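You operate a simulated robot arm through the tools that you are given. There is no shell and no other tool. Be economical: measure what you need, move in short steps, check, and stop when the job is done.

You are at the controls of a simulated robot arm. One attempt, no reset.

JOB
Put things in order on the middle of the work counter. At the end: the green juice carton from the middle of the work counter stands where the green brush stood; the red jar stands where the green juice carton stood; the cream cell stands where the white wick cartridge stood; the white wick cartridge stands where the red jar stood; the green brush stands on top of the beige tan folder; whatever was shut is shut again. Leave all else as you found it, and nothing knocked over.

The check looks at the end state, three seconds after you hand in, the way a careful person would. Anything else that was tipped, shoved, dropped, spilled or broken makes it a failure.

ROBOT AND FRAMES
A 6-joint arm with a two-finger parallel gripper, fixed in place. Base frame: the origin is at the foot of the arm, x ahead of it, y to its left, z up; the work surface is at about z = 880. Units: mm, degrees, N and s.
With the tool pointing down near the work surface it reaches from about 260 to 660 mm from the base axis. Its first joint turns from -66.0 to 66.0 degrees. Payload 2.9 kg.
The tool frame sits at the grasp point between the pads (the TCP): z along the fingers, y along the line on which they close. The tips reach 30 mm beyond it. Largest opening 110 mm; finger width 20, thickness 10; the body of the gripper, 48 by 112 mm, starts 55 mm behind the TCP.
Orientation is that of the tool frame in the base frame, as [roll, pitch, yaw] about the fixed x, y, z axes, in that order (R = Rz(yaw) Ry(pitch) Rx(roll)). With the fingers straight down and closing along the base's y, the tool's x points along the base's -x, its y along +y and its z along -z.

CONTROLS
- The arm moves only by the tool step_arm. Its argument "motion" is a list of rows, each an object of numbers (a shift or turn left out is 0, a gripper value left out holds the last): "x", "y", "z": the shift along the tool's x, y, z in mm; "ax", "ay", "az": the turn, a rotation vector about the tool's x, y, z in degrees. In form: [{"x": .., "y": .., "z": .., "ax": .., "ay": .., "az": ..}, ...]. A call has 1 to 12 rows; each row is the pose to reach, as a shift and turn from the pose commanded when the call began, along the tool's axes at that moment. "fingers" is the opening, from 0 (shut) to 1 (fully open), set as the call begins (left out, the last holds). A row lasts 0.2 s, in which the tool goes at most 50 mm and 8.6 degrees; a call with a longer step from one row to the next is refused whole, and so is a gripper value outside its range. Where a pose cannot be reached the arm comes as near as it can. A force on the tool above 40 N (or 10 N above the force at the start of the call, whichever is more), or a blocked arm, ends the call early, and 0.2 s more pass. The fingers move at their own pace (about 108 mm/s each) and stop on an object; they squeeze with about 45 N. The grip force told is the motor's: it shows also when the fingers shut on nothing. Time passes only in rows, and 0.2 s behind the last, so rows that repeat a pose let the fingers close. It gives the time, the measured TCP pose, the force on the tool (base axes), the opening and the grip force at its end, in the units of the frame above (readings bear some noise), and new pictures: "pictures" is both (left out), scene, wrist or none.
- Cameras (640 x 400 px; columns grow to the right, rows downward): "scene" is fixed at [56.3, 421, 1409.5]; the picture's right is [-0.84, -0.55, 0.00], its down [-0.21, 0.32, -0.92] and it looks along [0.51, -0.77, -0.39] (base axes); focal length 366 px, centre (320, 200). "wrist" rides on the gripper at [72, 17, -103] in the tool frame; the picture's right is [-0.23, 0.97, 0.00], its down [-0.76, -0.18, -0.62] and it looks along [-0.61, -0.14, 0.78] (tool axes); focal length 222 px, centre (320, 200). There is no depth. A picture from a camera that has moved, and an enlarged one, comes with that camera's place and axes in the base frame and with its lens. The place of the scene camera against the robot may be out by one fixed shift of up to 25 mm in any direction.
- zoom(camera, box): a new picture of the part [left, top, right, bottom] of that camera's present view, enlarged. No time passes.
- hand_in(): hands the job in; it is judged then, once.

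Work in short steps. Places have to be worked out from the pictures, the camera data and where the tool is seen: move nearer, look again, correct. Check each grasp and each placing, and mend what went wrong. You have 120 turns and 200 pictures in all, those below and enlarged ones among them. Open the gripper and draw the arm clear of the work before you hand the job in, unless the task says otherwise; then end with one line.

The tools are called by a JSON object that holds its "op" and its "data". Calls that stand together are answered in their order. step_arm: Moves the arm, as the interface text tells. Its arguments: {"type":"object","properties":{"motion":{"type":"array","items":{"type":"object","properties":{"x":{"type":"number"},"y":{"type":"number"},"z":{"type":"number"},"ax":{"type":"number"},"ay":{"type":"number"},"az":{"type":"number"}}}},"fingers":{"type":"number"},"pictures":{"type":"string","enum":["both","scene","wrist","none"]}},"required":["motion"]} The other tools are called the same way: zoom (camera, box) takes an enlarged picture of a part of a camera's view; hand_in () hands the job in.

At the start:

```text
time_s: 0.0
tcp_pos: [391.5, -239.5, 1204.0]
tool_rot: [-180.0, 0.0, 180.0]
wrist_force: [-0.8, 0.1, 0.0]
opening: 110.1
finger_force: 0.0
```

scene: 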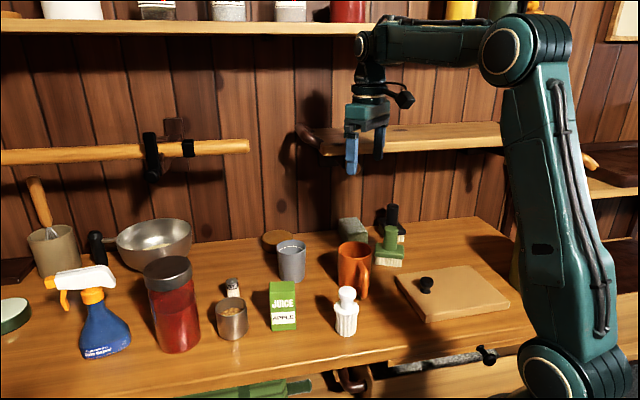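
wrist: 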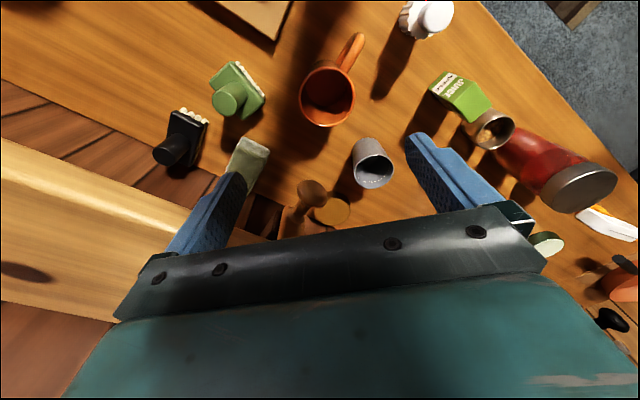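

I start by zooming into the scene and wrist views to identify all the objects.

{"op": "zoom", "data": {"camera": "scene", "box": [200, 190, 360, 350]}}

{"op": "zoom", "data": {"camera": "scene", "box": [320, 190, 540, 400]}}

{"op": "zoom", "data": {"camera": "scene", "box": [0, 180, 220, 380]}}

{"op": "zoom", "data": {"camera": "wrist", "box": [140, 0, 640, 260]}}

```text
2.50 times, centred on (280, 270) of scene
camera zoom: at [56.3, 421.0, 1409.5], right [-0.84, -0.55, 0.0], down [-0.21, 0.32, -0.92], along [0.51, -0.77, -0.39], focal length 914 px, centre (420, 25)
```

zoom: 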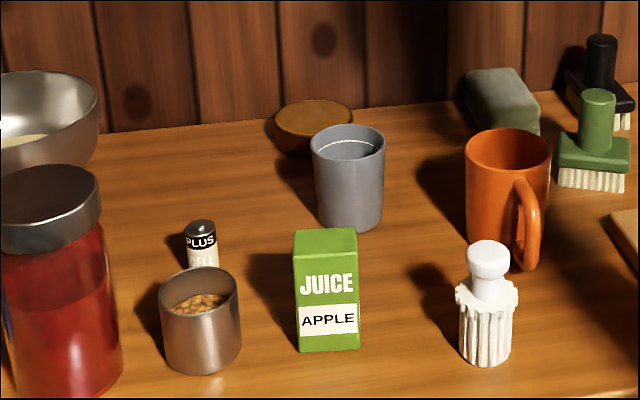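

```text
1.90 times, centred on (430, 295) of scene
camera zoom: at [56.3, 421.0, 1409.5], right [-0.84, -0.55, 0.0], down [-0.21, 0.32, -0.92], along [0.51, -0.77, -0.39], focal length 696 px, centre (110, 19)
```

zoom: 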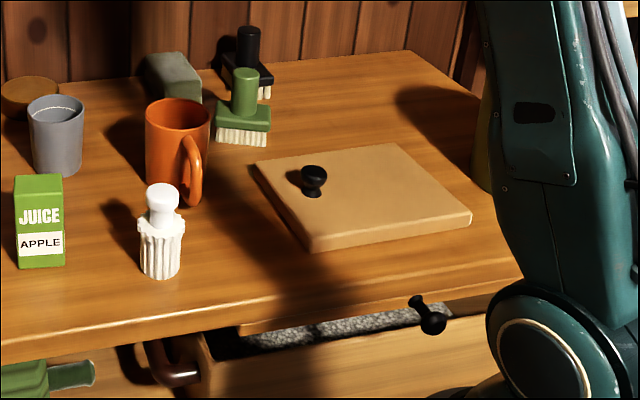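

```text
2.00 times, centred on (110, 280) of scene
camera zoom: at [56.3, 421.0, 1409.5], right [-0.84, -0.55, 0.0], down [-0.21, 0.32, -0.92], along [0.51, -0.77, -0.39], focal length 731 px, centre (740, 40)
```

zoom: 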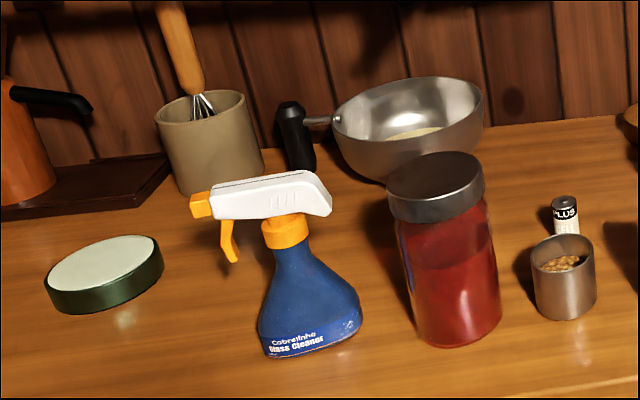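

```text
1.28 times, centred on (390, 130) of wrist
camera zoom: at [318.3, -223.0, 1305.8], right [0.23, 0.97, 0.0], down [0.76, -0.18, 0.62], along [0.61, -0.14, -0.78], focal length 284 px, centre (230, 290)
```

zoom: 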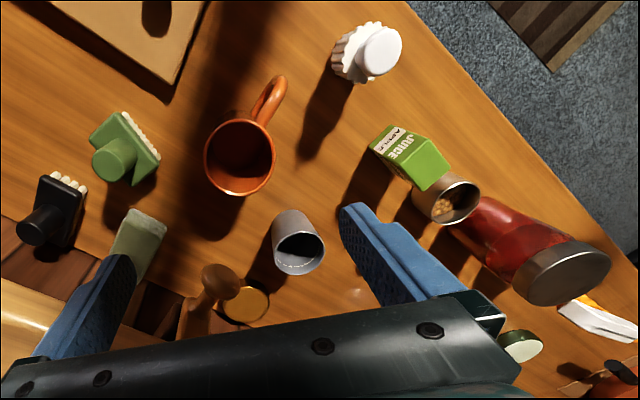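

The brush may sit close to or under the wall shelf, so I look at the shelf edge more closely before moving anything.

{"op": "zoom", "data": {"camera": "scene", "box": [280, 60, 520, 210]}}

{"op": "step_arm", "data": {"motion": [{"x": 40}, {"x": 80}, {"x": 110}, {"x": 110}, {"x": 110}], "pictures": "both"}}

```text
2.67 times, centred on (400, 135) of scene
camera zoom: at [56.3, 421.0, 1409.5], right [-0.84, -0.55, 0.0], down [-0.21, 0.32, -0.92], along [0.51, -0.77, -0.39], focal length 975 px, centre (107, 373)
```

zoom: 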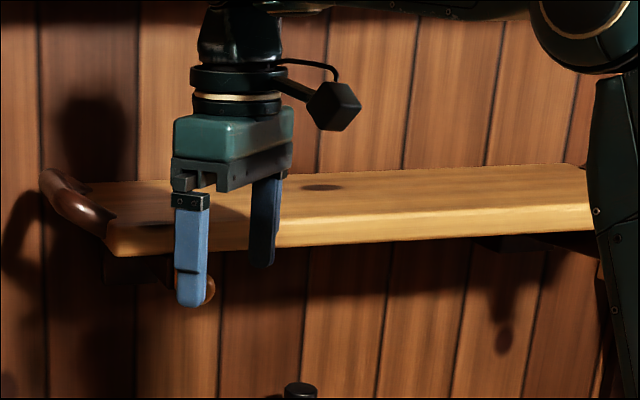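

```text
time_s: 1.2
tcp_pos: [280.2, -239.9, 1202.2]
tool_rot: [-180.0, 0.0, 180.0]
wrist_force: [0.7, -0.2, 0.0]
opening: 109.8
finger_force: 0.1
camera wrist: at [208.4, -222.7, 1305.8], right [0.23, 0.97, 0.0], down [0.76, -0.18, 0.62], along [0.61, -0.14, -0.78], focal length 222 px, centre (320, 200)
```

scene: 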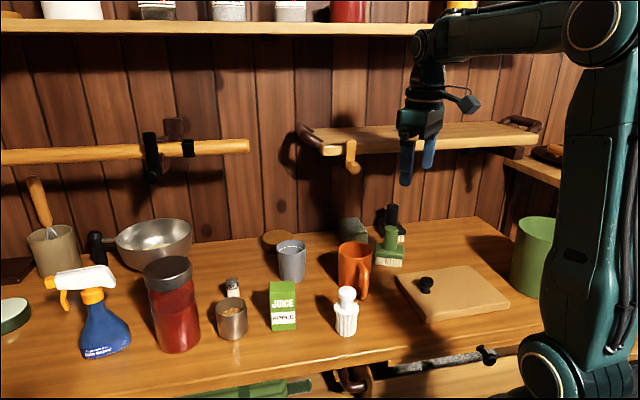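
wrist: 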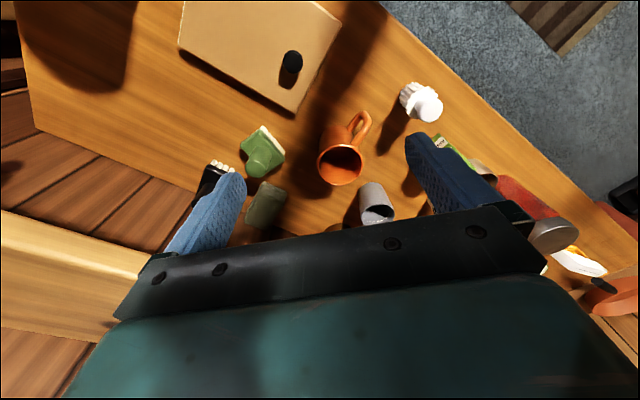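

The shelf's front lower edge comes out at z≈1176, about 533 mm from the base along the wall normal, and the brush is at n≈525. So I'll approach the brush tilted. First I turn 45° and move closer to measure the brush.

{"op": "step_arm", "data": {"motion": [{"x": -5, "y": -10, "z": 20, "az": 8}, {"x": -10, "y": -22, "z": 45, "az": 16}, {"x": -15, "y": -35, "z": 70, "az": 24}, {"x": -20, "y": -47, "z": 95, "az": 32}, {"x": -25, "y": -60, "z": 115, "az": 40}, {"x": -30, "y": -70, "z": 122, "az": 45}, {"x": -30, "y": -70, "z": 122, "az": 45}, {"x": -30, "y": -70, "z": 122, "az": 45}], "pictures": "both"}}

```text
time_s: 3.0
tcp_pos: [312.0, -309.9, 1080.3]
tool_rot: [-180.0, 0.0, 134.9]
wrist_force: [0.1, 0.0, -0.2]
opening: 109.9
finger_force: 0.1
camera wrist: at [272.0, -246.3, 1183.4], right [0.85, 0.53, 0.0], down [0.41, -0.66, 0.62], along [0.33, -0.53, -0.78], focal length 222 px, centre (320, 200)
```

scene: 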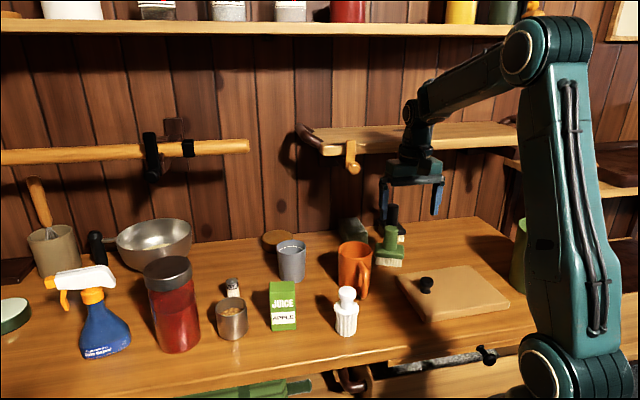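
wrist: 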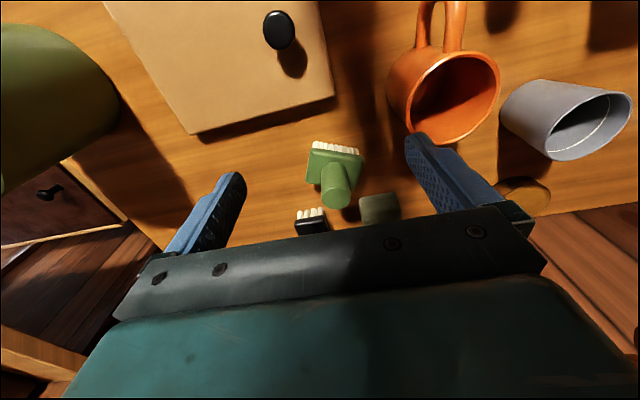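

{"op": "zoom", "data": {"camera": "wrist", "box": [240, 110, 440, 235]}}

{"op": "zoom", "data": {"camera": "scene", "box": [340, 130, 500, 290]}}

```text
3.20 times, centred on (340, 172) of wrist
camera zoom: at [272.0, -246.3, 1183.4], right [0.85, 0.53, 0.0], down [0.41, -0.66, 0.62], along [0.33, -0.53, -0.78], focal length 711 px, centre (256, 288)
```

zoom: 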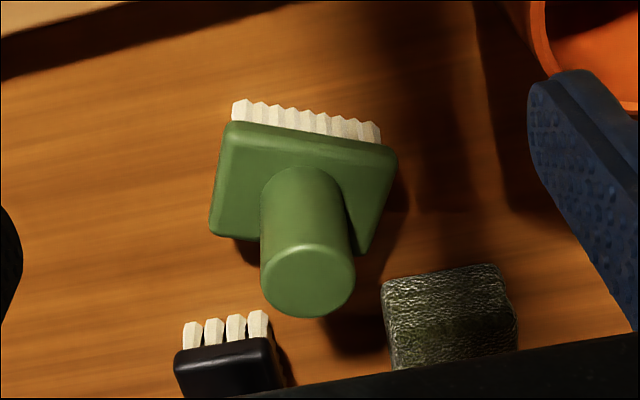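

```text
2.50 times, centred on (420, 210) of scene
camera zoom: at [56.3, 421.0, 1409.5], right [-0.84, -0.55, 0.0], down [-0.21, 0.32, -0.92], along [0.51, -0.77, -0.39], focal length 914 px, centre (70, 175)
```

zoom: 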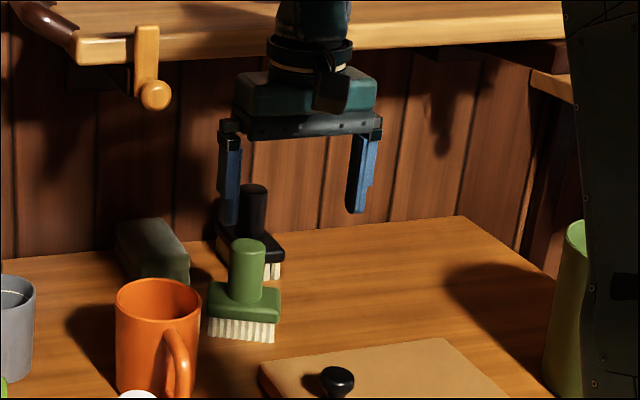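

The brush handle top is at about (374, -372, 976) with its head top near z≈920. I tilt the tool 20° outward and move to a pre-grasp point 90 mm back along the tool axis.

{"op": "step_arm", "data": {"motion": [{"x": -15, "z": 10, "ay": -7}, {"x": -35, "z": 25, "ay": -14}, {"x": -56.6, "z": 38.7, "ay": -20}, {"x": -56.6, "z": 38.7, "ay": -20}, {"x": -56.6, "z": 38.7, "ay": -20}], "pictures": "both", "fingers": 0.75}}

```text
time_s: 4.2
tcp_pos: [350.3, -350.1, 1041.8]
tool_rot: [180.0, 20.1, 134.9]
wrist_force: [-0.1, -0.1, 0.6]
opening: 82.8
finger_force: 0.0
camera wrist: at [290.0, -264.4, 1114.2], right [0.84, 0.54, 0.08], down [0.23, -0.48, 0.85], along [0.49, -0.69, -0.53], focal length 222 px, centre (320, 200)
```

scene: 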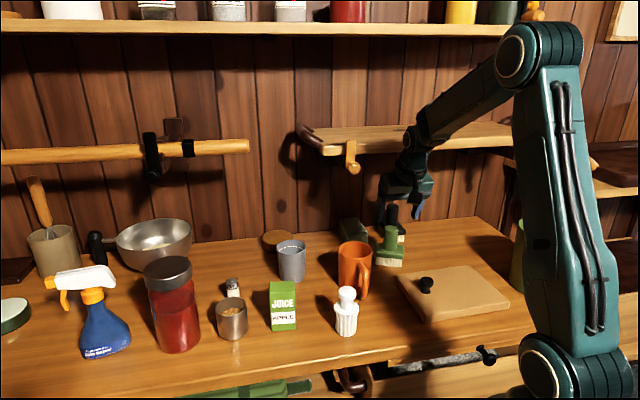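
wrist: 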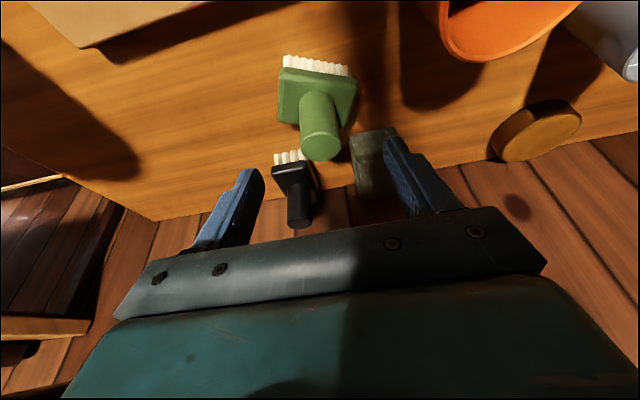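

The new view confirms the handle axis at (373, -372). I advance 90 mm along the tool axis, straddling the handle.

{"op": "step_arm", "data": {"motion": [{"z": 30}, {"z": 60}, {"z": 80}, {"z": 90}, {"z": 90}], "pictures": "both"}}

```text
time_s: 5.4
tcp_pos: [373.2, -371.4, 959.6]
tool_rot: [-180.0, 19.9, 135.0]
wrist_force: [0.1, 0.0, 0.1]
opening: 82.5
finger_force: 0.1
camera wrist: at [311.9, -286.0, 1029.5], right [0.84, 0.54, 0.08], down [0.23, -0.48, 0.85], along [0.49, -0.69, -0.53], focal length 222 px, centre (320, 200)
```

scene: 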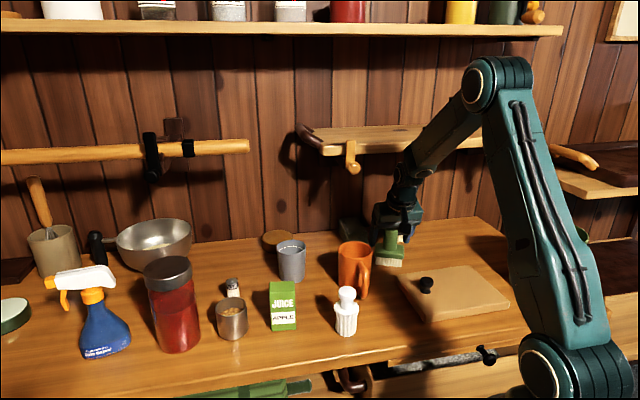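
wrist: 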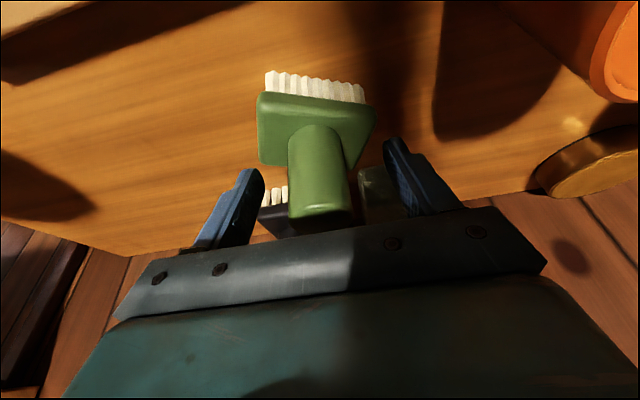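

The handle is centred between the fingers, so I close and hold.

{"op": "step_arm", "data": {"motion": [{"z": 0}, {"z": 0}, {"z": 0}], "fingers": 0, "pictures": "wrist"}}

```text
time_s: 6.2
tcp_pos: [374.1, -371.0, 958.5]
tool_rot: [-179.9, 20.0, 135.0]
wrist_force: [-0.5, -0.3, -0.2]
opening: 34.9
finger_force: 44.8
camera wrist: at [311.9, -285.9, 1029.8], right [0.84, 0.54, 0.08], down [0.23, -0.48, 0.85], along [0.49, -0.69, -0.53], focal length 222 px, centre (320, 200)
```

wrist: 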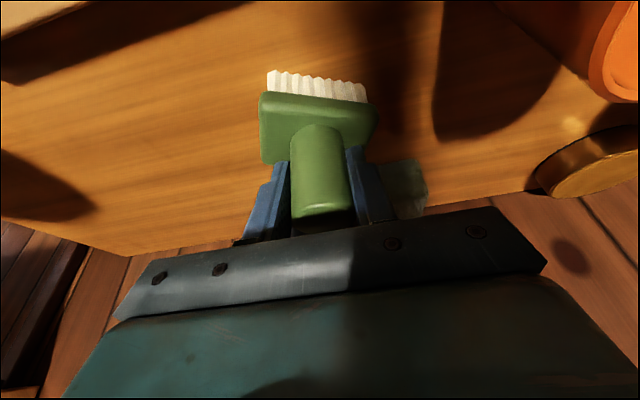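

The brush is held (35 mm opening). I retract 100 mm along the tool axis, then carry it over the tan folder, yawing 16° as I go.

{"op": "step_arm", "data": {"motion": [{"z": -15}, {"z": -45}, {"z": -75}, {"z": -100}, {"z": -100}], "pictures": "none"}}

{"op": "step_arm", "data": {"motion": [{"x": 16, "y": -15, "z": -7, "ax": 1, "az": 2.7}, {"x": 40, "y": -37, "z": -18, "ax": 2.1, "az": 5.8}, {"x": 65, "y": -60, "z": -28, "ax": 3.4, "az": 9.4}, {"x": 90, "y": -83, "z": -40, "ax": 4.4, "az": 12}, {"x": 110, "y": -101, "z": -48, "ax": 5.1, "az": 14}, {"x": 116.2, "y": -106.8, "z": -50.8, "ax": 5.47, "az": 15.04}, {"x": 116.2, "y": -106.8, "z": -50.8, "ax": 5.47, "az": 15.04}], "pictures": "both"}}

```text
time_s: 7.4
tcp_pos: [346.9, -347.8, 1053.1]
tool_rot: [180.0, 20.0, 135.0]
wrist_force: [-0.1, 0.9, -1.2]
opening: 34.6
finger_force: 45.2
```

```text
time_s: 9.0
tcp_pos: [182.8, -334.5, 1060.2]
tool_rot: [180.0, 20.0, 119.0]
wrist_force: [0.5, 0.3, -2.0]
opening: 34.3
finger_force: 44.6
camera wrist: at [147.7, -235.3, 1131.9], right [0.96, 0.28, 0.08], down [0.09, -0.53, 0.85], along [0.28, -0.8, -0.53], focal length 222 px, centre (320, 200)
```

scene: 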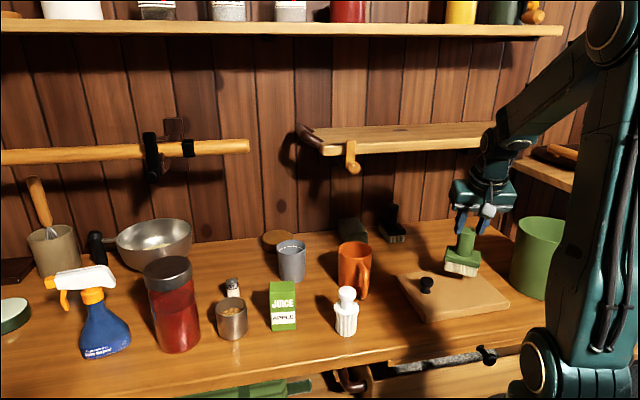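
wrist: 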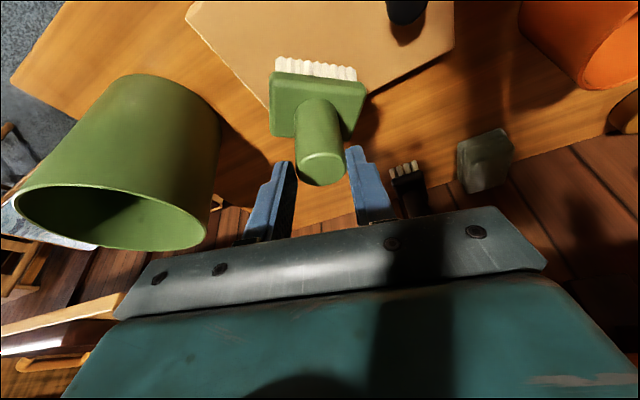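

The brush is held straight, and my estimate puts its target spot on the free half of the folder, right of the black knob. I lower vertically to about 8 mm above the expected contact height.

{"op": "step_arm", "data": {"motion": [{"x": 6.8, "z": 18.8}, {"x": 13.7, "z": 37.6}, {"x": 19.5, "z": 53.6}, {"x": 22.6, "z": 62}, {"x": 22.6, "z": 62}], "pictures": "both"}}

{"op": "zoom", "data": {"camera": "scene", "box": [390, 200, 530, 330]}}

```text
time_s: 9.7
tcp_pos: [186.0, -337.3, 1016.7]
tool_rot: [180.0, 20.9, 118.9]
wrist_force: [-1.4, 0.4, 0.5]
opening: 34.5
finger_force: 44.9
stopped in row 3: the force on the tool passed its limit (the readings are from after the stop); the commanded pose is now the measured one
camera wrist: at [149.8, -237.6, 1086.6], right [0.95, 0.29, 0.08], down [0.08, -0.51, 0.85], along [0.29, -0.81, -0.51], focal length 222 px, centre (320, 200)
```

scene: 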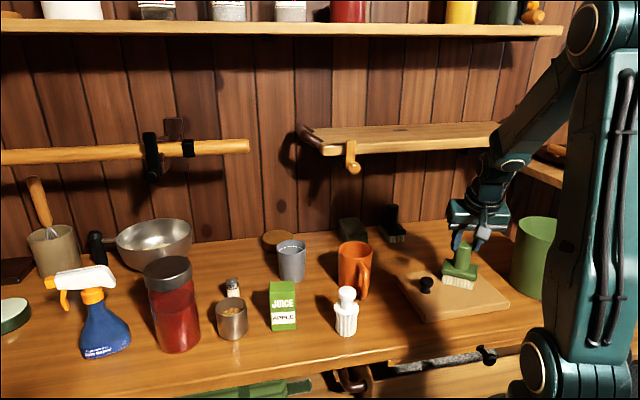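
wrist: 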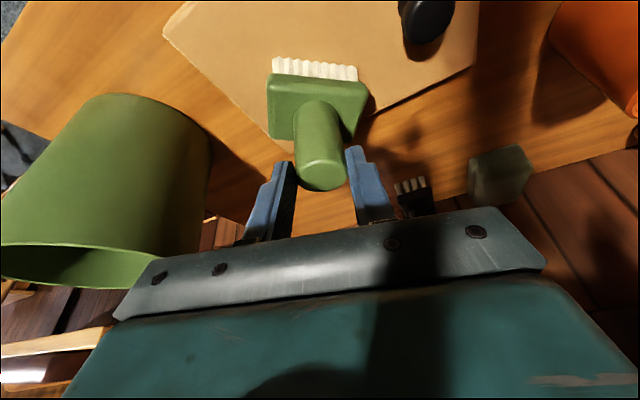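

```text
3.08 times, centred on (460, 265) of scene
camera zoom: at [56.3, 421.0, 1409.5], right [-0.84, -0.55, 0.0], down [-0.21, 0.32, -0.92], along [0.51, -0.77, -0.39], focal length 1125 px, centre (-111, 0)
```

zoom: 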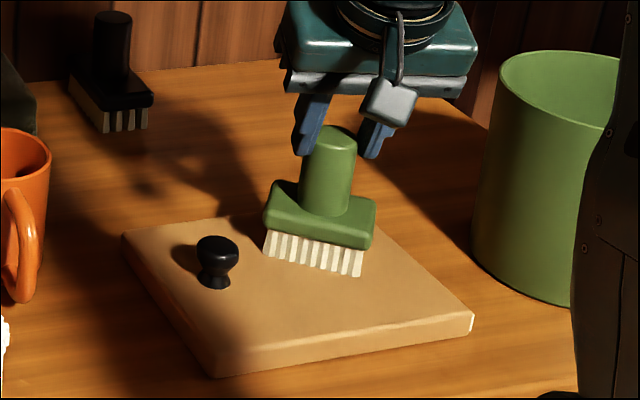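

It stopped on contact. The handle top now images near z≈1009, so the brush slid about 25 mm down in the grip and its bristles are at about folder height. I press down 3 mm very gently to confirm the contact.

{"op": "step_arm", "data": {"motion": [{"x": 0.4, "z": 0.9}, {"x": 0.7, "z": 1.9}, {"x": 1.1, "z": 2.8}, {"x": 1.1, "z": 2.8}], "pictures": "wrist"}}

{"op": "zoom", "data": {"camera": "scene", "box": [430, 220, 510, 300]}}

```text
time_s: 10.7
tcp_pos: [185.7, -338.4, 1014.9]
tool_rot: [179.9, 21.5, 118.9]
wrist_force: [-6.3, 7.0, 38.3]
opening: 34.6
finger_force: 45.3
camera wrist: at [150.0, -238.1, 1084.4], right [0.95, 0.29, 0.08], down [0.08, -0.51, 0.86], along [0.29, -0.81, -0.51], focal length 222 px, centre (320, 200)
```

wrist: 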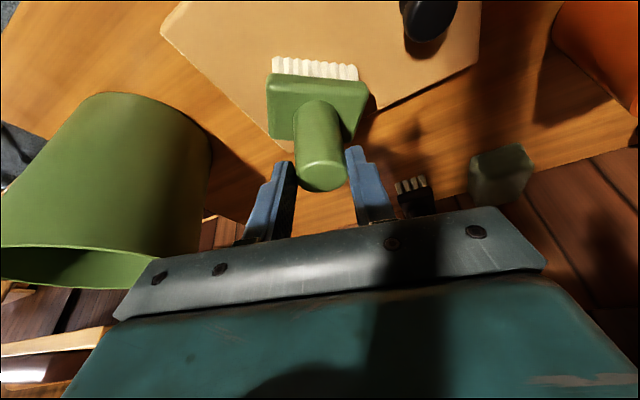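

```text
5.00 times, centred on (470, 260) of scene
camera zoom: at [55.9, 421.6, 1409.3], right [-0.84, -0.55, 0.0], down [-0.21, 0.32, -0.92], along [0.51, -0.77, -0.38], focal length 1828 px, centre (-430, -100)
```

zoom: 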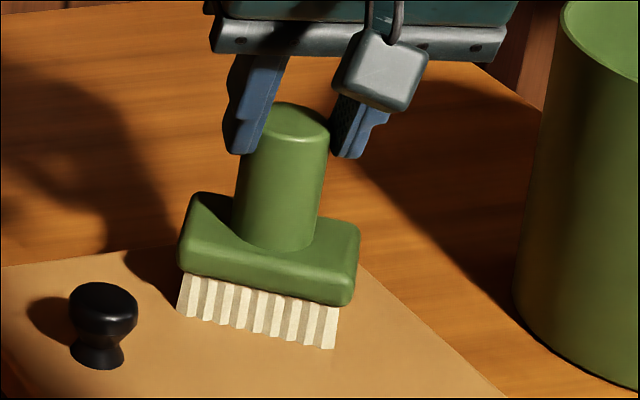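

Contact is confirmed at 38 N upward, and the brush stands upright well inside the folder edges. I ease off 2 mm and open the fingers.

{"op": "step_arm", "data": {"motion": [{"x": -0.7, "z": -1.9}, {"x": -0.7, "z": -1.9}], "pictures": "none"}}

{"op": "step_arm", "data": {"motion": [{"z": 0}, {"z": 0}, {"z": 0}], "fingers": 0.7, "pictures": "none"}}

{"op": "step_arm", "data": {"motion": [{"z": -30}, {"z": -65}, {"z": -100}, {"z": -100}], "pictures": "both"}}

{"op": "zoom", "data": {"camera": "scene", "box": [390, 200, 530, 330]}}

```text
time_s: 11.3
tcp_pos: [186.1, -337.4, 1014.8]
tool_rot: [-179.9, 21.1, 118.9]
wrist_force: [1.1, -6.8, 11.7]
opening: 34.7
finger_force: 45.1
```

```text
time_s: 12.1
tcp_pos: [185.5, -337.5, 1016.0]
tool_rot: [-179.9, 21.0, 118.9]
wrist_force: [0.8, 0.5, 0.1]
opening: 77.1
finger_force: 0.1
```

```text
time_s: 13.1
tcp_pos: [168.1, -306.2, 1107.4]
tool_rot: [180.0, 21.0, 118.9]
wrist_force: [0.1, -0.2, 0.0]
opening: 77.0
finger_force: 0.1
camera wrist: at [132.4, -205.7, 1178.9], right [0.95, 0.29, 0.08], down [0.08, -0.51, 0.85], along [0.29, -0.81, -0.51], focal length 222 px, centre (320, 200)
```

scene: 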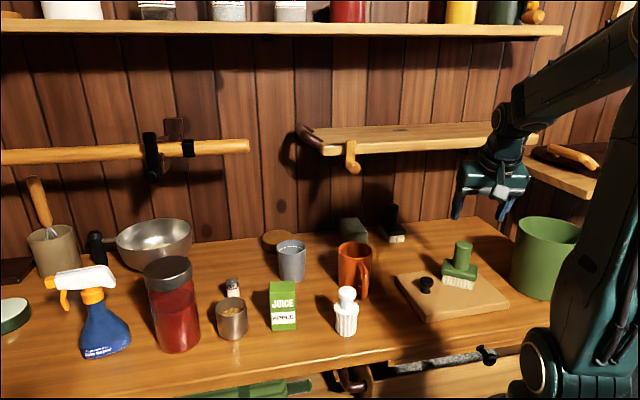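
wrist: 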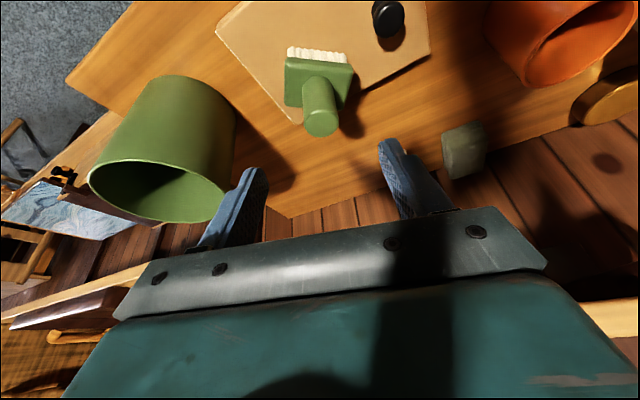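

```text
3.08 times, centred on (460, 265) of scene
camera zoom: at [56.3, 421.0, 1409.5], right [-0.84, -0.55, 0.0], down [-0.21, 0.32, -0.92], along [0.51, -0.77, -0.39], focal length 1125 px, centre (-111, 0)
```

zoom: 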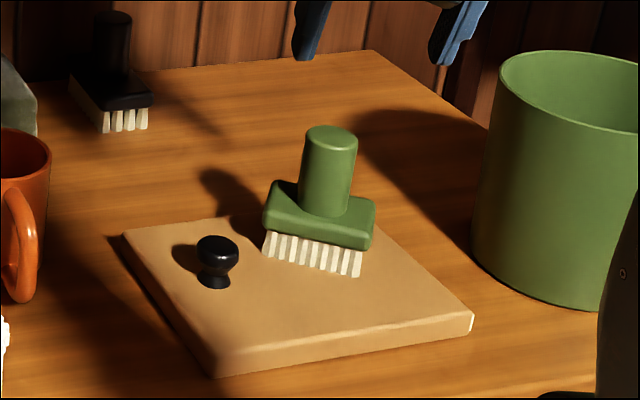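

The brush stands on the folder and the folder hasn't moved. Next I move over the juice carton, estimated at (444, -27), with yaw about 130 and a 20° tilt, and look.

{"op": "step_arm", "data": {"motion": [{"x": 15.2, "y": 36.7, "z": -5.1, "ax": -0.4, "az": -1}, {"x": 30.4, "y": 73.4, "z": -10.2, "ax": -0.8, "az": -2}, {"x": 45.7, "y": 110, "z": -15.3, "ax": -1.2, "az": -3.1}, {"x": 60.9, "y": 146.7, "z": -20.4, "ax": -1.6, "az": -4.1}, {"x": 76.1, "y": 183.4, "z": -25.5, "ax": -2, "az": -5.1}, {"x": 91.3, "y": 220, "z": -30.5, "ax": -2.4, "az": -6.2}, {"x": 106.5, "y": 256.8, "z": -35.6, "ax": -2.8, "az": -7.2}, {"x": 121.8, "y": 293.4, "z": -40.7, "ax": -3.2, "az": -8.2}, {"x": 137, "y": 330, "z": -45.8, "ax": -3.6, "az": -9.3}, {"x": 152.2, "y": 366.8, "z": -50.9, "ax": -3.94, "az": -10.3}, {"x": 152.2, "y": 366.8, "z": -50.9, "ax": -3.94, "az": -10.3}, {"x": 152.2, "y": 366.8, "z": -50.9, "ax": -3.94, "az": -10.3}], "pictures": "both"}}

{"op": "zoom", "data": {"camera": "wrist", "box": [220, 30, 460, 230]}}

```text
time_s: 15.7
tcp_pos: [411.7, 11.2, 1102.1]
tool_rot: [179.9, 20.9, 129.9]
wrist_force: [-0.6, 0.0, 0.4]
opening: 76.8
finger_force: 0.0
camera wrist: at [358.1, 103.2, 1171.7], right [0.88, 0.46, 0.08], down [0.18, -0.49, 0.85], along [0.44, -0.74, -0.51], focal length 222 px, centre (320, 200)
```

scene: 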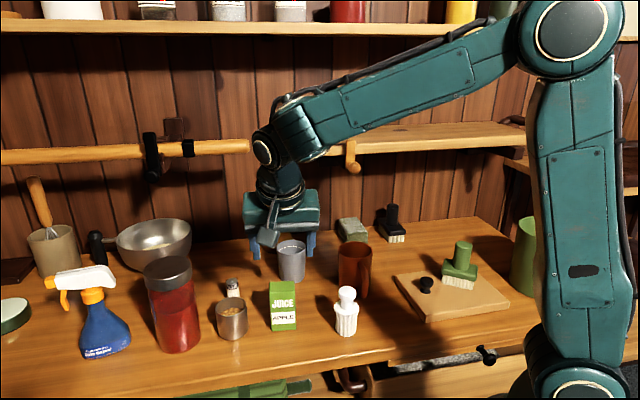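
wrist: 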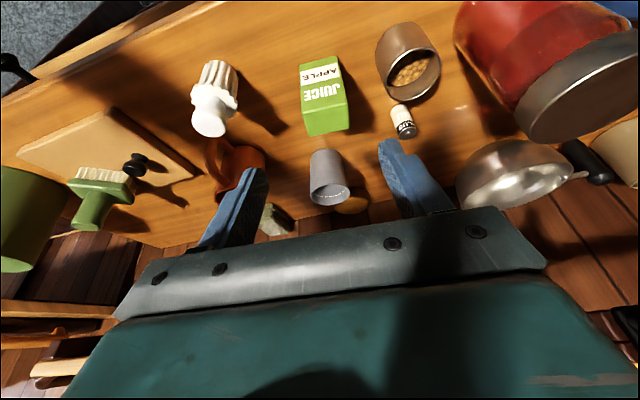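

```text
2.00 times, centred on (340, 130) of wrist
camera zoom: at [358.1, 103.2, 1171.7], right [0.88, 0.46, 0.08], down [0.18, -0.49, 0.85], along [0.44, -0.74, -0.51], focal length 444 px, centre (280, 340)
```

zoom: 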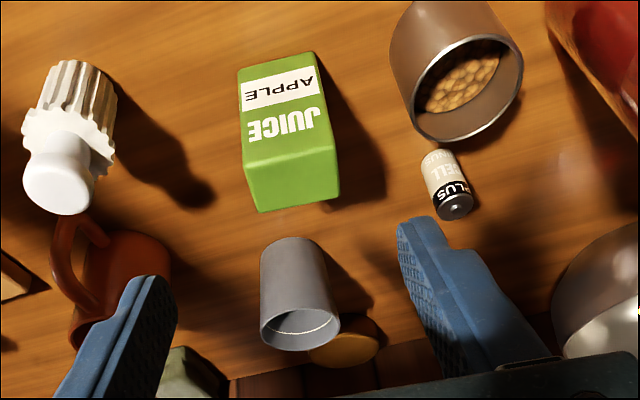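

The carton is well resolved: centre (458, -32), 50×35×92 mm, long side at azimuth 38°. I move to the pre-grasp point 90 mm back along the tool axis.

{"op": "step_arm", "data": {"motion": [{"x": 0.1, "y": 3, "z": 30, "ax": 0.3, "ay": 0.3, "az": 0.6}, {"x": 0.3, "y": 6, "z": 65, "ax": 0.5, "ay": 0.6, "az": 1.2}, {"x": 0.4, "y": 8.8, "z": 91.5, "ax": 0.7, "ay": 0.9, "az": 1.9}, {"x": 0.4, "y": 8.8, "z": 91.5, "ax": 0.7, "ay": 0.9, "az": 1.9}, {"x": 0.4, "y": 8.8, "z": 91.5, "ax": 0.7, "ay": 0.9, "az": 1.9}], "fingers": 0.8, "pictures": "wrist"}}

```text
time_s: 16.9
tcp_pos: [438.5, -8.4, 1015.4]
tool_rot: [180.0, 20.1, 127.9]
wrist_force: [0.6, 0.5, -0.6]
opening: 88.1
finger_force: 0.1
camera wrist: at [388.8, 84.5, 1087.8], right [0.9, 0.43, 0.08], down [0.17, -0.5, 0.85], along [0.4, -0.75, -0.53], focal length 222 px, centre (320, 200)
```

wrist: 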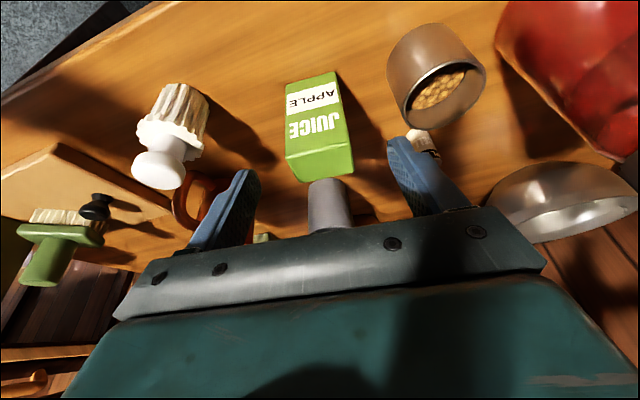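

The carton sits where expected. I advance 88 mm to straddle it at z≈932, with the opening slightly reduced to stay clear of the nut cup.

{"op": "step_arm", "data": {"motion": [{"x": 0.2, "z": 25}, {"x": 0.5, "y": 0.2, "z": 50}, {"x": 0.8, "y": 0.4, "z": 72}, {"x": 0.8, "y": 0.4, "z": 88.5}, {"x": 0.8, "y": 0.4, "z": 88.5}], "fingers": 0.72, "pictures": "both"}}

```text
time_s: 18.1
tcp_pos: [458.8, -31.2, 931.7]
tool_rot: [-180.0, 20.1, 127.9]
wrist_force: [0.5, -0.5, 1.4]
opening: 79.1
finger_force: 0.0
camera wrist: at [407.5, 61.1, 1003.9], right [0.9, 0.43, 0.08], down [0.17, -0.5, 0.85], along [0.4, -0.75, -0.53], focal length 222 px, centre (320, 200)
```

scene: 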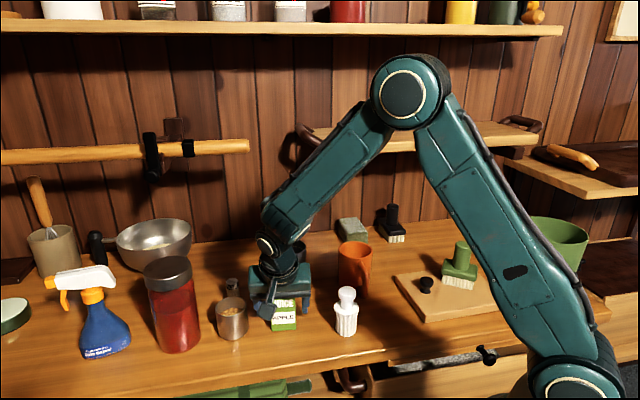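
wrist: 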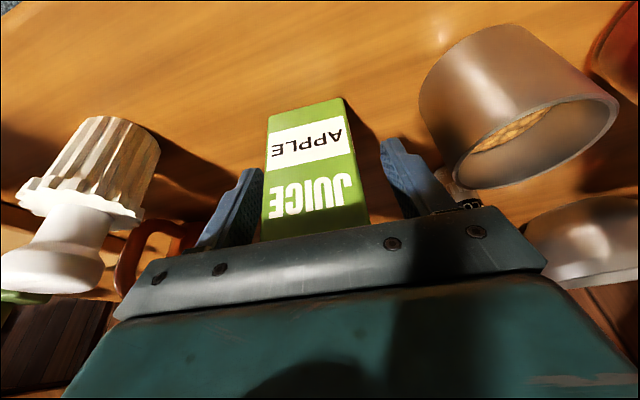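

The carton is between the fingers, so I close, then lift slowly and check for slip.

{"op": "step_arm", "data": {"motion": [{"z": 0}, {"z": 0}, {"z": 0}], "fingers": 0, "pictures": "wrist"}}

{"op": "step_arm", "data": {"motion": [{"x": -2, "z": -5}, {"x": -5, "z": -14}, {"x": -10, "z": -28}, {"x": -17, "z": -47}, {"x": -26, "z": -70}, {"x": -36, "z": -98}, {"x": -41, "z": -113}, {"x": -41, "z": -113}], "pictures": "wrist"}}

```text
time_s: 18.9
tcp_pos: [458.0, -30.8, 932.6]
tool_rot: [-180.0, 20.1, 127.9]
wrist_force: [0.5, -0.6, -0.4]
opening: 49.8
finger_force: 44.8
camera wrist: at [407.4, 61.1, 1004.0], right [0.9, 0.43, 0.08], down [0.17, -0.5, 0.85], along [0.4, -0.75, -0.53], focal length 222 px, centre (320, 200)
```

wrist: 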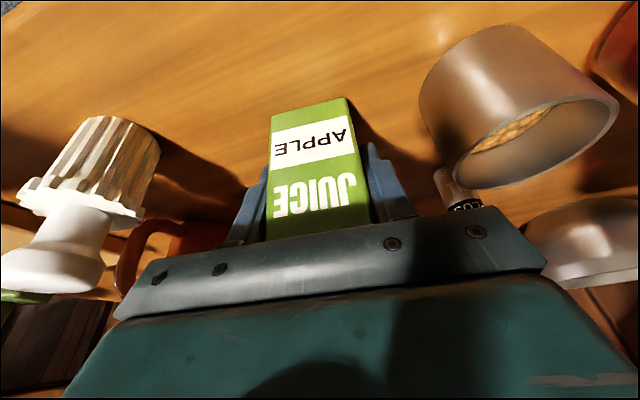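

```text
time_s: 20.7
tcp_pos: [457.5, -30.4, 1053.1]
tool_rot: [-180.0, 20.1, 127.9]
wrist_force: [-0.8, -0.2, -1.5]
opening: 49.9
finger_force: 45.1
camera wrist: at [407.3, 62.1, 1124.7], right [0.9, 0.43, 0.08], down [0.17, -0.5, 0.85], along [0.4, -0.75, -0.53], focal length 222 px, centre (320, 200)
```

wrist: 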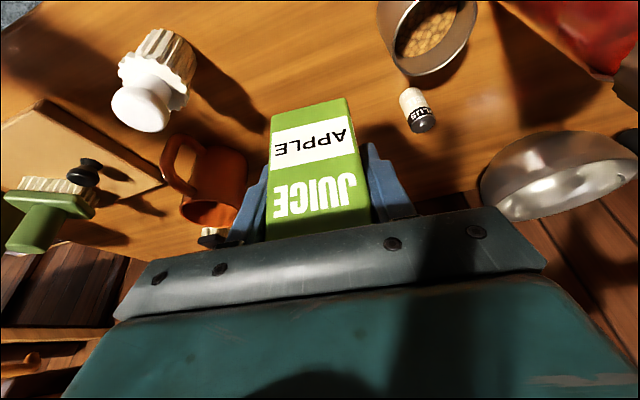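

The carton is held firmly. I raise it above mug height and carry it toward the brush spot (373, -372).

{"op": "step_arm", "data": {"motion": [{"x": -6, "z": -17}, {"x": -12.7, "z": -34.7}, {"x": -24, "y": -19.3, "z": -30.6}, {"x": -40.2, "y": -47, "z": -24.6}, {"x": -60, "y": -81, "z": -17.4}, {"x": -80, "y": -115.2, "z": -10}, {"x": -100, "y": -149.4, "z": -2.7}, {"x": -120, "y": -183.6, "z": 4.6}, {"x": -140, "y": -217.9, "z": 12}, {"x": -158, "y": -248.7, "z": 18.6}, {"x": -174.2, "y": -276.4, "z": 24.5}, {"x": -174.2, "y": -276.4, "z": 24.5}], "pictures": "both"}}

```text
time_s: 23.3
tcp_pos: [346.0, -337.0, 1091.1]
tool_rot: [-180.0, 20.2, 127.9]
wrist_force: [-0.1, 0.4, -2.1]
opening: 49.6
finger_force: 44.7
camera wrist: at [295.0, -244.4, 1162.0], right [0.9, 0.43, 0.08], down [0.17, -0.5, 0.85], along [0.4, -0.75, -0.53], focal length 222 px, centre (320, 200)
```

scene: 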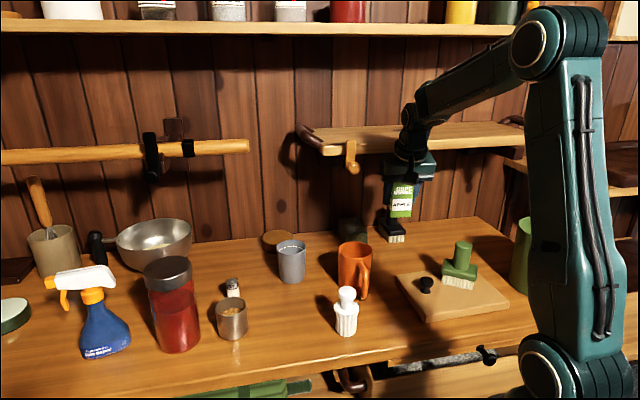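
wrist: 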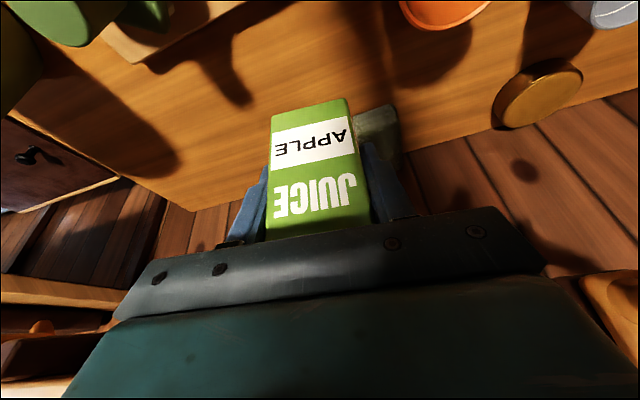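

Still firm. I descend along the tool axis to about 8 mm above the surface at the brush spot.

{"op": "step_arm", "data": {"motion": [{"x": 1.5, "z": 25}, {"x": 4, "z": 60}, {"x": 6.5, "z": 100}, {"x": 8.5, "z": 132}, {"x": 9.5, "z": 149}, {"x": 10, "z": 156}, {"x": 10, "z": 156}], "pictures": "both"}}

```text
time_s: 24.9
tcp_pos: [373.7, -371.6, 940.6]
tool_rot: [-180.0, 20.1, 127.9]
wrist_force: [-1.2, -0.3, -2.5]
opening: 49.8
finger_force: 44.3
camera wrist: at [322.5, -279.3, 1011.7], right [0.9, 0.43, 0.08], down [0.17, -0.5, 0.85], along [0.4, -0.75, -0.53], focal length 222 px, centre (320, 200)
```

scene: 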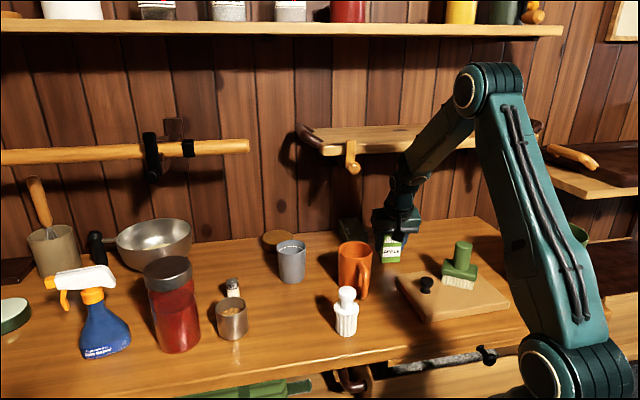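
wrist: 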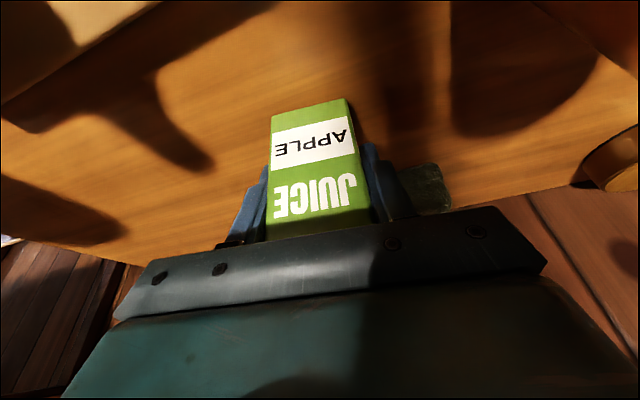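

Now I lower vertically in 2 mm rows until contact, 9 mm at most.

{"op": "step_arm", "data": {"motion": [{"x": 0.7, "z": 1.9}, {"x": 1.4, "z": 3.8}, {"x": 2.0, "z": 5.6}, {"x": 2.4, "z": 6.6}, {"x": 2.7, "z": 7.5}, {"x": 2.7, "z": 7.5}], "pictures": "none"}}

```text
time_s: 26.3
tcp_pos: [373.3, -370.9, 932.5]
tool_rot: [180.0, 20.2, 127.9]
wrist_force: [-0.6, 2.5, 3.8]
opening: 49.8
finger_force: 45.2
```

Slight contact (fz went from -2.5 to +3.8). I release and retract along the tool axis.

{"op": "step_arm", "data": {"motion": [{"z": 0}, {"z": 0}, {"z": 0}], "fingers": 0.68, "pictures": "none"}}

{"op": "step_arm", "data": {"motion": [{"z": -20}, {"z": -55}, {"z": -95}, {"z": -130}, {"z": -150}, {"z": -150}], "pictures": "both"}}

```text
time_s: 27.1
tcp_pos: [372.7, -371.3, 930.7]
tool_rot: [-179.9, 20.1, 127.9]
wrist_force: [0.3, -0.1, -0.2]
opening: 74.8
finger_force: 0.1
```

```text
time_s: 28.5
tcp_pos: [340.0, -331.1, 1074.1]
tool_rot: [-180.0, 20.1, 127.8]
wrist_force: [0.5, 1.0, 0.8]
opening: 74.8
finger_force: 0.2
camera wrist: at [290.8, -238.3, 1145.3], right [0.9, 0.43, 0.08], down [0.17, -0.5, 0.85], along [0.4, -0.75, -0.53], focal length 222 px, centre (320, 200)
```

scene: 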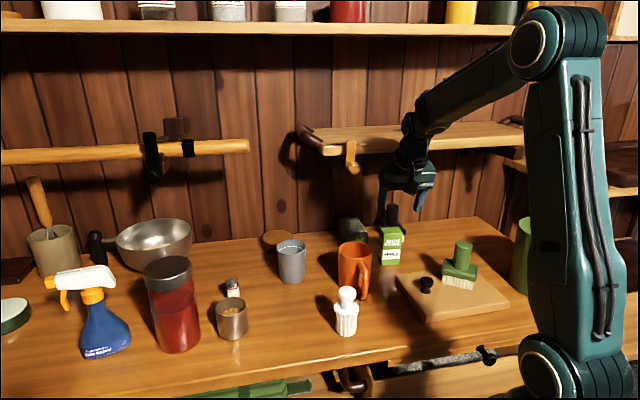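
wrist: 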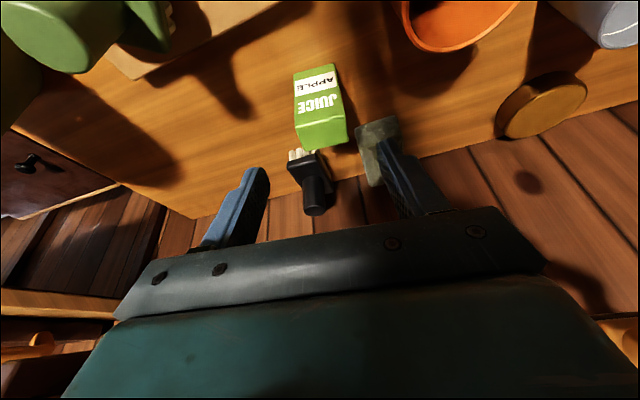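

The carton stands at the brush spot. Next the jar: I straighten the tool and rise, then swing over to view the jar from closer.

{"op": "step_arm", "data": {"motion": [{"x": -7, "z": -19, "ay": 7}, {"x": -14, "z": -38, "ay": 14}, {"x": -20.6, "z": -56, "ay": 20}, {"x": -20.6, "z": -56, "ay": 20}], "pictures": "none"}}

```text
time_s: 29.5
tcp_pos: [341.7, -330.9, 1132.8]
tool_rot: [-180.0, 0.2, 127.8]
wrist_force: [0.4, -0.7, -0.1]
opening: 74.8
finger_force: 0.1
```

I swing across at height toward the jar, turning yaw to about 190.

{"op": "step_arm", "data": {"motion": [{"x": 20.7, "y": 32.2, "z": -20, "az": -6.2}, {"x": 41.3, "y": 64.5, "z": -40, "az": -12.4}, {"x": 62, "y": 96.7, "z": -60, "az": -18.6}, {"x": 82.7, "y": 129, "z": -67, "az": -24.8}, {"x": 103.3, "y": 161.2, "z": -67, "az": -31}, {"x": 124, "y": 193.4, "z": -67, "az": -37.2}, {"x": 144.7, "y": 225.7, "z": -67, "az": -43.4}, {"x": 165.4, "y": 257.9, "z": -67, "az": -49.6}, {"x": 186, "y": 290, "z": -67, "az": -55.8}, {"x": 206.7, "y": 322.4, "z": -67, "az": -62}, {"x": 206.7, "y": 322.4, "z": -67, "az": -62}, {"x": 206.7, "y": 322.4, "z": -67, "az": -62}], "fingers": 1, "pictures": "both"}}

{"op": "zoom", "data": {"camera": "scene", "box": [60, 210, 260, 370]}}

```text
time_s: 32.1
tcp_pos: [467.6, 31.4, 1197.3]
tool_rot: [-179.9, 0.1, -170.0]
wrist_force: [-0.2, -0.1, 0.0]
opening: 109.7
finger_force: 0.1
camera wrist: at [393.1, 35.3, 1301.3], right [0.06, 1.0, 0.0], down [0.78, -0.04, 0.62], along [0.62, -0.04, -0.78], focal length 222 px, centre (320, 200)
```

scene: 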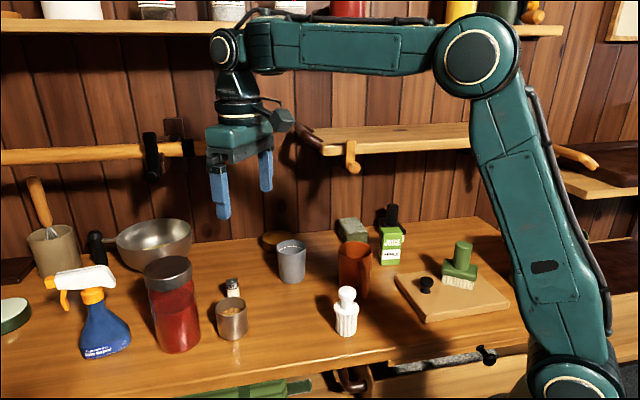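
wrist: 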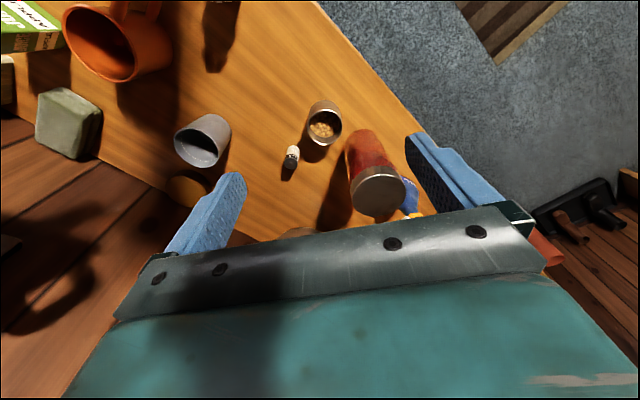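

```text
2.50 times, centred on (160, 290) of scene
camera zoom: at [56.3, 421.0, 1409.5], right [-0.84, -0.55, 0.0], down [-0.21, 0.32, -0.92], along [0.51, -0.77, -0.39], focal length 914 px, centre (720, -25)
```

zoom: 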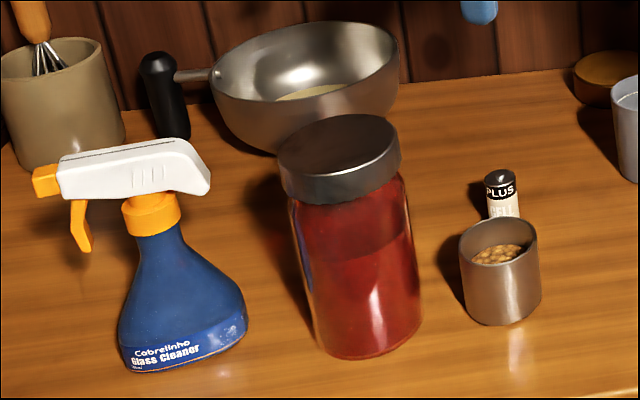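

{"op": "zoom", "data": {"camera": "wrist", "box": [250, 80, 450, 240]}}

```text
2.50 times, centred on (350, 160) of wrist
camera zoom: at [393.1, 35.3, 1301.3], right [0.06, 1.0, 0.0], down [0.78, -0.04, 0.62], along [0.62, -0.04, -0.78], focal length 555 px, centre (245, 300)
```

zoom: 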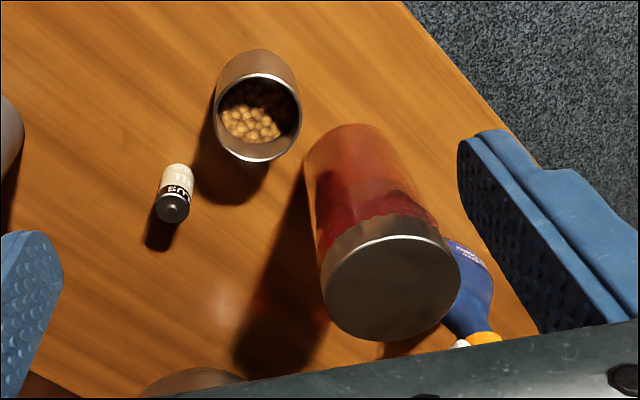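

Jar: centre about (592, 109), lid diameter about 78, top z≈1048. The spray nozzle end is near (650, 172), so the present closing direction (azimuth 100°) has room. I move above the jar with the fingers fully open.

{"op": "step_arm", "data": {"motion": [{"x": -34, "y": 13.7, "z": 0}, {"x": -68, "y": 27.4, "z": 0}, {"x": -102, "y": 41.1, "z": 10}, {"x": -130, "y": 52, "z": 35}, {"x": -136, "y": 54.8, "z": 60}, {"x": -136, "y": 54.8, "z": 77}, {"x": -136, "y": 54.8, "z": 77}], "pictures": "both"}}

{"op": "zoom", "data": {"camera": "scene", "box": [60, 130, 300, 370]}}

```text
time_s: 33.7
tcp_pos: [592.4, 108.3, 1122.7]
tool_rot: [-179.9, 0.1, -170.1]
wrist_force: [1.2, -0.3, 0.2]
opening: 109.9
finger_force: 0.1
camera wrist: at [518.4, 113.0, 1225.0], right [0.06, 1.0, 0.0], down [0.78, -0.04, 0.62], along [0.62, -0.04, -0.78], focal length 222 px, centre (320, 200)
```

scene: 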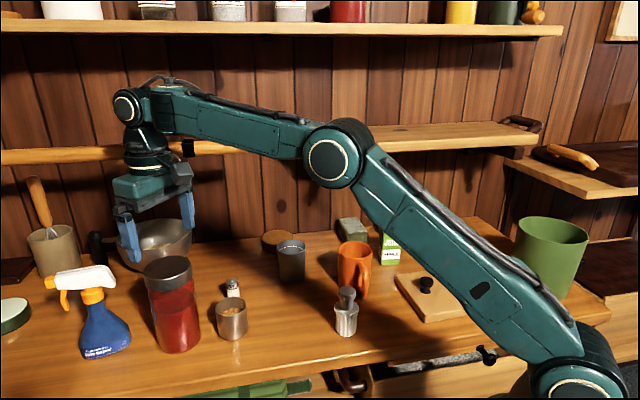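
wrist: 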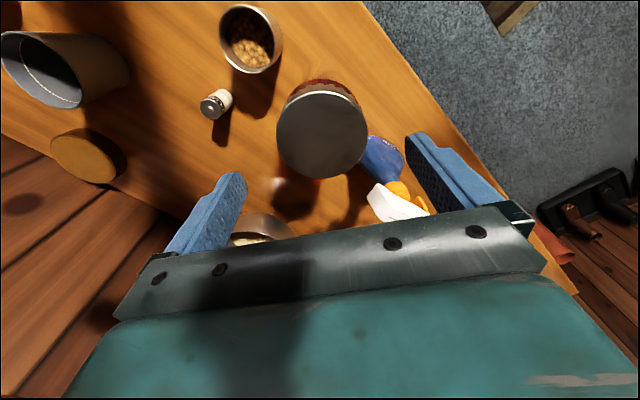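

```text
1.67 times, centred on (180, 250) of scene
camera zoom: at [56.3, 421.0, 1409.5], right [-0.84, -0.55, 0.0], down [-0.21, 0.32, -0.92], along [0.51, -0.77, -0.39], focal length 609 px, centre (553, 117)
```

zoom: 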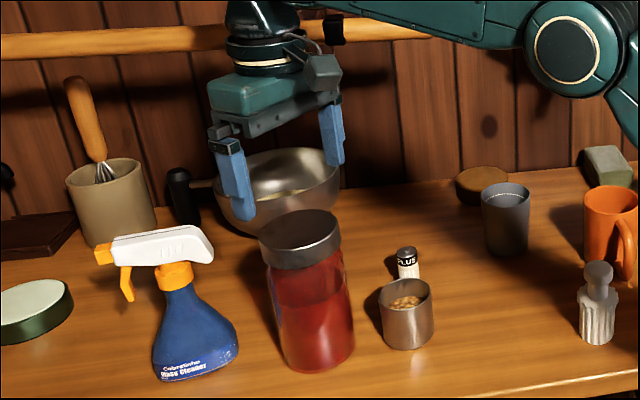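

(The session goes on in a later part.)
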